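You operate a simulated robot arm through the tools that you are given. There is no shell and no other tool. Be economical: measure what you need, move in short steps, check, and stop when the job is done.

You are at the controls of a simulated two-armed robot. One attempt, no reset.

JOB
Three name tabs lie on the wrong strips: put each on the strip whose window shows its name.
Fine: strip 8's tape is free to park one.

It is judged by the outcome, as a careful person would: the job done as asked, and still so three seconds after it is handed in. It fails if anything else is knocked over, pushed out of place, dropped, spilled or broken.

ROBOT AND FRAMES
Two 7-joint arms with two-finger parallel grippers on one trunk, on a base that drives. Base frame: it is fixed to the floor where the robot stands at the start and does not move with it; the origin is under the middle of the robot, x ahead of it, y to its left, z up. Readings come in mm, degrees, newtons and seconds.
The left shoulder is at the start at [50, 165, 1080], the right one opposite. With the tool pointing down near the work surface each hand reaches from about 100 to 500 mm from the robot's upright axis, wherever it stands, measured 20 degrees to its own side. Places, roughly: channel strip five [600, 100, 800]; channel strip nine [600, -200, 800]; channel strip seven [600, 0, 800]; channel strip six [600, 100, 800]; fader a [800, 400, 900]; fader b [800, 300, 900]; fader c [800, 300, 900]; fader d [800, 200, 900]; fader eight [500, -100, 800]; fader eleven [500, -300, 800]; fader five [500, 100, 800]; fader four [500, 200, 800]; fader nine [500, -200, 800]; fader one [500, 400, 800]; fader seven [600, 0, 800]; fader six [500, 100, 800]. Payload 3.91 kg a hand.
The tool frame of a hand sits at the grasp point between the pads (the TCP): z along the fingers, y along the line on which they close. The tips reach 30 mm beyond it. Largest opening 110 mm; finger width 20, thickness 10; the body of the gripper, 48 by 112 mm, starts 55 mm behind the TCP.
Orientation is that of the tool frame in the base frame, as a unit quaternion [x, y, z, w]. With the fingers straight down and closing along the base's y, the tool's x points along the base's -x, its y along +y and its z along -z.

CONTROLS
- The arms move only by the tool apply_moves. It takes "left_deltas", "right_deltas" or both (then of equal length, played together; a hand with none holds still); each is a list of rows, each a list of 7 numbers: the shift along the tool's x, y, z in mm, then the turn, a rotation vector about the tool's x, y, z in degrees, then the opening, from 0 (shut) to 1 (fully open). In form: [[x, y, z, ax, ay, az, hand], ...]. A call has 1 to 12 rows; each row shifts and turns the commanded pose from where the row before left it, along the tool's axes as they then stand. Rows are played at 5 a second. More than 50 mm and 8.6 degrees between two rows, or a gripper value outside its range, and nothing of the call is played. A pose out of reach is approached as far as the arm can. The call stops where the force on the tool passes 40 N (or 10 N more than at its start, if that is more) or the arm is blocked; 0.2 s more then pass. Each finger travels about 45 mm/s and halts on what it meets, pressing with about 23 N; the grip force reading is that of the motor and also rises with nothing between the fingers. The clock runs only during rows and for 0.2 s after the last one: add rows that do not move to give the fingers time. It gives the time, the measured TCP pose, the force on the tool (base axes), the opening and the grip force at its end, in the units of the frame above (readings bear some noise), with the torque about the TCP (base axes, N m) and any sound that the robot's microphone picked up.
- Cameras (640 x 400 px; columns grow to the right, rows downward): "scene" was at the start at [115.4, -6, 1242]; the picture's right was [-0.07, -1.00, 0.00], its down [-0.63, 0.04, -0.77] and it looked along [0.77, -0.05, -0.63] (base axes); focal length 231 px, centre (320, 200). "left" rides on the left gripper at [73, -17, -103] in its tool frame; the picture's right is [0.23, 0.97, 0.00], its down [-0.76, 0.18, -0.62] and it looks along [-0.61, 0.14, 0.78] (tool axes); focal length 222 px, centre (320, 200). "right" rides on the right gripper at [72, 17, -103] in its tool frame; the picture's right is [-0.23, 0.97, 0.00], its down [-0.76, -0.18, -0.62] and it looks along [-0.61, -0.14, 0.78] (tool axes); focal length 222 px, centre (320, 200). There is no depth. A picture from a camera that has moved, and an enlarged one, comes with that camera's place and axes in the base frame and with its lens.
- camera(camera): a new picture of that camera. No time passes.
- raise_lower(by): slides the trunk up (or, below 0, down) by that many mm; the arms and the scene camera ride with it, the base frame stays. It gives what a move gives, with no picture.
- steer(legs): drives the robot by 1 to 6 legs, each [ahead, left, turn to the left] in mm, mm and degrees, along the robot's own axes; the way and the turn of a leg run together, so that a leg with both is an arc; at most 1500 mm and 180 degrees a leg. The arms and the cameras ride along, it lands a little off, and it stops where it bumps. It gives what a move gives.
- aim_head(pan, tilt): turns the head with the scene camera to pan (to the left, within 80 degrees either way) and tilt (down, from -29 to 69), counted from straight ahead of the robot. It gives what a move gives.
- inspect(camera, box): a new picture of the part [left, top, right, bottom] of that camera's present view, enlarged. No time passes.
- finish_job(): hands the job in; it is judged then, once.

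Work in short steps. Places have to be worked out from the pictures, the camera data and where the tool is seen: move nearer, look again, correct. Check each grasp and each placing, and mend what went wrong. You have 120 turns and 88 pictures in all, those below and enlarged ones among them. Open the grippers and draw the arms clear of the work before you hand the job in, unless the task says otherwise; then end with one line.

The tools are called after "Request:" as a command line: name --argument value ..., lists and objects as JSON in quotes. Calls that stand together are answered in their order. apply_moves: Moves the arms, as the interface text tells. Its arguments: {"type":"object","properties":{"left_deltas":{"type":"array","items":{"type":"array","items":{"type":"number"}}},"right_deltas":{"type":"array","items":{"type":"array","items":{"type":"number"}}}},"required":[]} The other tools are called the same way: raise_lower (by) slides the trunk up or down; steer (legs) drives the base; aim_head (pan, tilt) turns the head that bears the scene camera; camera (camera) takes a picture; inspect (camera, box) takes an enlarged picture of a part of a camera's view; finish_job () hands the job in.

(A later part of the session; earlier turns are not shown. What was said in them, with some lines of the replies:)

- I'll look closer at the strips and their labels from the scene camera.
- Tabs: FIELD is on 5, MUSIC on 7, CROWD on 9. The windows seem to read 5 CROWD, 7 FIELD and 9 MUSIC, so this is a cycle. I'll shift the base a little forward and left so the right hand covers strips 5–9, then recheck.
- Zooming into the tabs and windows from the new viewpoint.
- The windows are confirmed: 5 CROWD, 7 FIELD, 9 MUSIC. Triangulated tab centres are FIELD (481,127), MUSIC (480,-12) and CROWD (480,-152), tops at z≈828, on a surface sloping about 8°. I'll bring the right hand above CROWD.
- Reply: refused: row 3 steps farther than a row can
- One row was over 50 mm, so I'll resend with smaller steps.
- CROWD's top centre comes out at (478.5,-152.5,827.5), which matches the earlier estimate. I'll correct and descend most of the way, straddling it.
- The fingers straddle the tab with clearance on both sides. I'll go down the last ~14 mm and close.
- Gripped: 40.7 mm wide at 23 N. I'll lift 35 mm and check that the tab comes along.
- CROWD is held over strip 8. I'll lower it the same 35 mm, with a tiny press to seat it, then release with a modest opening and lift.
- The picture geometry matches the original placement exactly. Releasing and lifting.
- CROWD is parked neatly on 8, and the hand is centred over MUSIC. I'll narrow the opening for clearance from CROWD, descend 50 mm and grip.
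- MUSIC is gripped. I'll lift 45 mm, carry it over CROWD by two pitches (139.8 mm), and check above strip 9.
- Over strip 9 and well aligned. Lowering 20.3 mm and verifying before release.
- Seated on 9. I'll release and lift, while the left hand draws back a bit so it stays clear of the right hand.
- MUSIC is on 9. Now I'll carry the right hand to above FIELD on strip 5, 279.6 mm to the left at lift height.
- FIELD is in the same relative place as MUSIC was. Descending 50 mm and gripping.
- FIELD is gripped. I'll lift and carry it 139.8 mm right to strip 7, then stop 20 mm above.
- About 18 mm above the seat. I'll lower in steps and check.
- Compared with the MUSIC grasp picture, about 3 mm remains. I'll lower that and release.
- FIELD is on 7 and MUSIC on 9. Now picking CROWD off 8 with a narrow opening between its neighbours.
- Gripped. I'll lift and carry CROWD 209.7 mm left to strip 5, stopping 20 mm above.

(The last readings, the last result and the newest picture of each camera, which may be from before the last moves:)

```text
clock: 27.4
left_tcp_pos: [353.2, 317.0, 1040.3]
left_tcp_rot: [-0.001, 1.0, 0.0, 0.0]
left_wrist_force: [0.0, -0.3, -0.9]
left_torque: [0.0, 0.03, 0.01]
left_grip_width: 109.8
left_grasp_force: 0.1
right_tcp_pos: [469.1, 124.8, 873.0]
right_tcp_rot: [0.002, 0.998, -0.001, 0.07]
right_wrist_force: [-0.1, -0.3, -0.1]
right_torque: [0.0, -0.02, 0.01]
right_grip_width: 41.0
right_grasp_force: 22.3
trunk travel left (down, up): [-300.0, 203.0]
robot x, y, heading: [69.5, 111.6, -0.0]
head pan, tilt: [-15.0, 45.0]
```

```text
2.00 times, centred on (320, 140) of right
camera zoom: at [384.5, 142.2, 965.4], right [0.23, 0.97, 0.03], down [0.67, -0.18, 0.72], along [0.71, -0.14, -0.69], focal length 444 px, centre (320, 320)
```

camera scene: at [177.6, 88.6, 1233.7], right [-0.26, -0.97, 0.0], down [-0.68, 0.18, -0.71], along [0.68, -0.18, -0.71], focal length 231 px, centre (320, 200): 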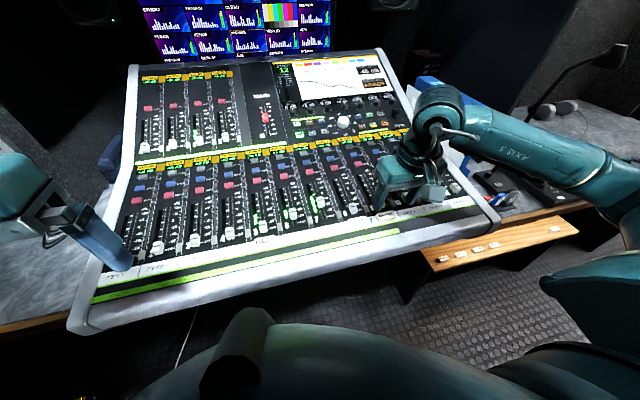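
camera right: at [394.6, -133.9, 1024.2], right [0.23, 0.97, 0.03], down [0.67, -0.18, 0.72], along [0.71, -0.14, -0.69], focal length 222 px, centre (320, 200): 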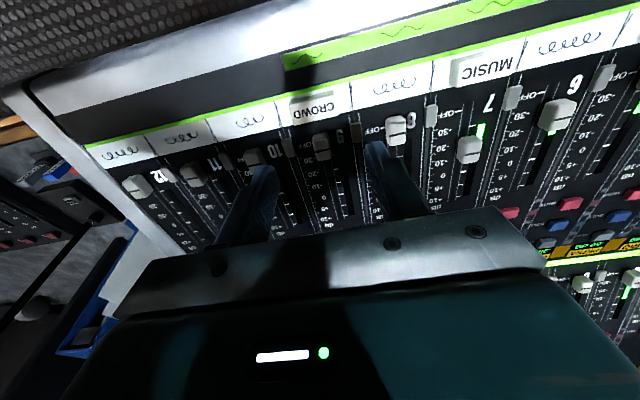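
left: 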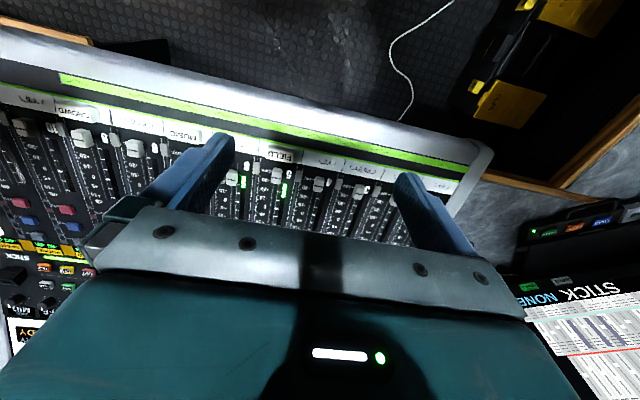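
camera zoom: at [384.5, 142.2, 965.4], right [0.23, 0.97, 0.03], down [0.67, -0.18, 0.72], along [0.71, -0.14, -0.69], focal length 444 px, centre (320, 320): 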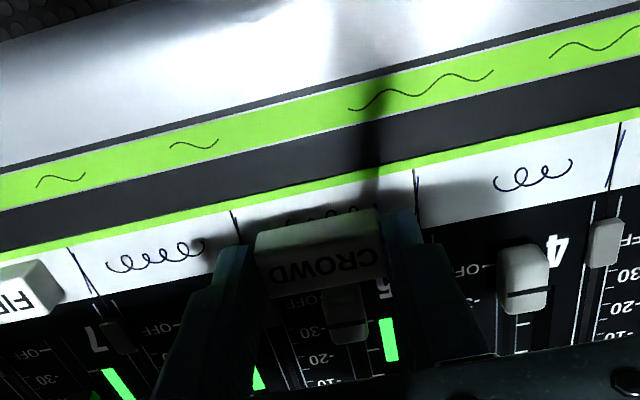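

It looks about 2 mm short in y, possibly still settling. I'll lower to just above the tape and check again.

Request:
apply_moves --right_deltas '[[0, 0, 10, 0, 0, 0, 0.25], [0, 0, 6, 0, 0, 0, 0.25], [0, 0, 0, 0, 0, 0, 0.25], [0, 0, 0, 0, 0, 0, 0.25]]'

Request:
inspect --camera "right" --box '[160, 40, 480, 240]'

```text
clock: 28.4
left_tcp_pos: [352.0, 317.3, 1039.9]
left_tcp_rot: [-0.001, 1.0, -0.001, 0.0]
left_wrist_force: [0.9, -0.4, 0.4]
left_torque: [0.02, 0.03, 0.0]
left_grip_width: 110.1
left_grasp_force: 0.0
right_tcp_pos: [471.8, 126.3, 856.4]
right_tcp_rot: [0.0, 0.998, 0.0, 0.069]
right_wrist_force: [-0.4, 0.3, -0.5]
right_torque: [-0.02, -0.03, -0.01]
right_grip_width: 40.6
right_grasp_force: 23.4
trunk travel left (down, up): [-300.0, 203.0]
robot x, y, heading: [71.0, 111.3, 0.0]
head pan, tilt: [-15.0, 45.0]
```

```text
2.00 times, centred on (320, 140) of right
camera zoom: at [387.0, 143.4, 949.9], right [0.23, 0.97, 0.03], down [0.67, -0.18, 0.72], along [0.71, -0.14, -0.69], focal length 444 px, centre (320, 320)
```

zoom: 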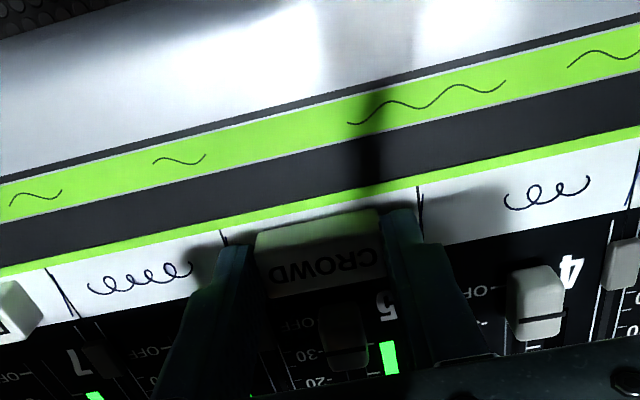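

Alignment is good and ~4 mm remains. I'll lower, release and lift away.

Request:
apply_moves --right_deltas '[[0, 0.4, 2, 0, 0, 0, 0.25], [0, 0, 1.9, 0, 0, 0, 0.25], [0, 0, 0, 0, 0, 0, 0.25], [0, 0, 0, 0, 0, 0, 0.5], [0, 0, 0, 0, 0, 0, 0.5], [0, 0, -20, 0, 0, 0, 0.5], [0, 0, -40, 0, 0, 0, 0.55], [0, 0, -45, 0, 0, 0, 0.6], [0, -30, -35, 0, 0, 0, 0.6], [0, -40, -30, 0, 0, 0, 0.6], [0, -45, 0, 0, 0, 0, 0.6], [0, -45, 0, 0, 0, 0, 0.6]]'

Request:
apply_moves --right_deltas '[[0, -45, 0, 0, 0, 0, 0.6], [0, -45, 0, 0, 0, 0, 0.6], [0, -45, 0, 0, 0, 0, 0.6], [0, -45, 0, 0, 0, 0, 1.0], [0, 0, 0, 0, 0, 0, 1.0]]'

Request:
inspect --camera "scene" --box '[220, 150, 412, 270]'

Request:
camera --camera "scene"

```text
clock: 31.0
left_tcp_pos: [351.3, 315.5, 1039.7]
left_tcp_rot: [-0.001, 1.0, 0.0, 0.0]
left_wrist_force: [-0.5, 0.4, -0.4]
left_torque: [0.03, 0.0, -0.02]
left_grip_width: 109.8
left_grasp_force: 0.1
right_tcp_pos: [447.6, -33.6, 1022.7]
right_tcp_rot: [0.0, 0.998, 0.0, 0.07]
right_wrist_force: [0.7, -0.5, -0.6]
right_torque: [-0.02, 0.03, -0.02]
right_grip_width: 66.0
right_grasp_force: 0.1
trunk travel left (down, up): [-300.0, 203.0]
robot x, y, heading: [66.6, 108.1, -0.0]
head pan, tilt: [-15.0, 45.0]
```

```text
clock: 32.2
left_tcp_pos: [351.9, 316.4, 1038.7]
left_tcp_rot: [-0.001, 1.0, 0.0, -0.001]
left_wrist_force: [-0.1, 0.2, -0.1]
left_torque: [-0.01, -0.02, 0.04]
left_grip_width: 109.9
left_grasp_force: 0.0
right_tcp_pos: [449.2, -213.1, 1023.8]
right_tcp_rot: [0.0, 0.998, 0.0, 0.07]
right_wrist_force: [0.2, 0.2, -0.2]
right_torque: [0.0, 0.02, -0.01]
right_grip_width: 109.9
right_grasp_force: 0.1
trunk travel left (down, up): [-300.0, 203.0]
robot x, y, heading: [69.2, 109.1, 0.2]
head pan, tilt: [-15.0, 45.0]
```

```text
3.33 times, centred on (316, 210) of scene
camera zoom: at [177.7, 88.8, 1233.7], right [-0.26, -0.97, 0.0], down [-0.68, 0.18, -0.71], along [0.68, -0.18, -0.71], focal length 770 px, centre (333, 167)
```

zoom: 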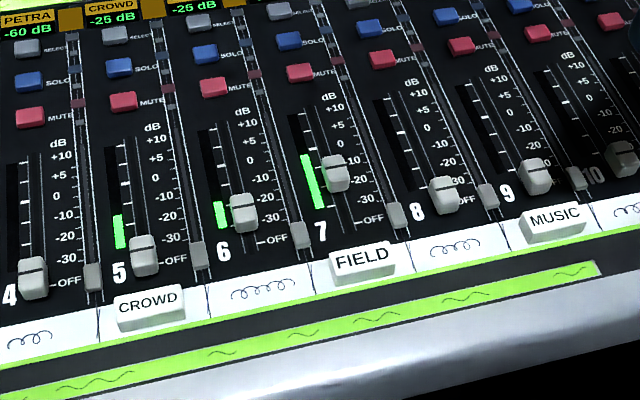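

```text
50 pictures are left
camera scene: at [177.7, 88.8, 1233.7], right [-0.26, -0.97, 0.0], down [-0.68, 0.18, -0.71], along [0.68, -0.18, -0.71], focal length 231 px, centre (320, 200)
```

scene: 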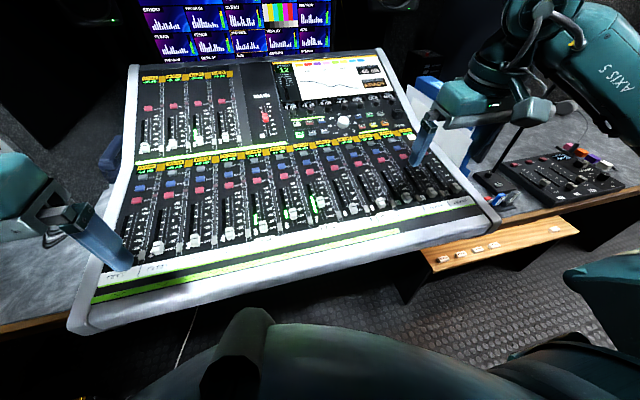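

All three tabs sit flat, with the faders unmoved. I'll check the windows one last time.

Request:
inspect --camera "scene" --box '[200, 120, 420, 258]'

```text
2.90 times, centred on (310, 189) of scene
camera zoom: at [177.7, 88.8, 1233.7], right [-0.26, -0.97, 0.0], down [-0.68, 0.18, -0.71], along [0.68, -0.18, -0.71], focal length 669 px, centre (349, 232)
```

zoom: 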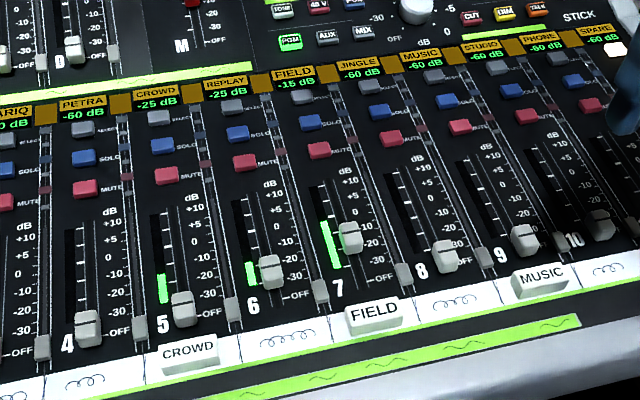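

The windows read 5 CROWD, 7 FIELD and 9 MUSIC, and each matches its tab. The hands are open and clear, so I'm handing in.

Request:
finish_job

```text
The job is handed in.
```

The three tabs now match their windows: CROWD on strip 5, FIELD on strip 7 and MUSIC on strip 9. Strip 8's tape is clear again and the faders were not moved.
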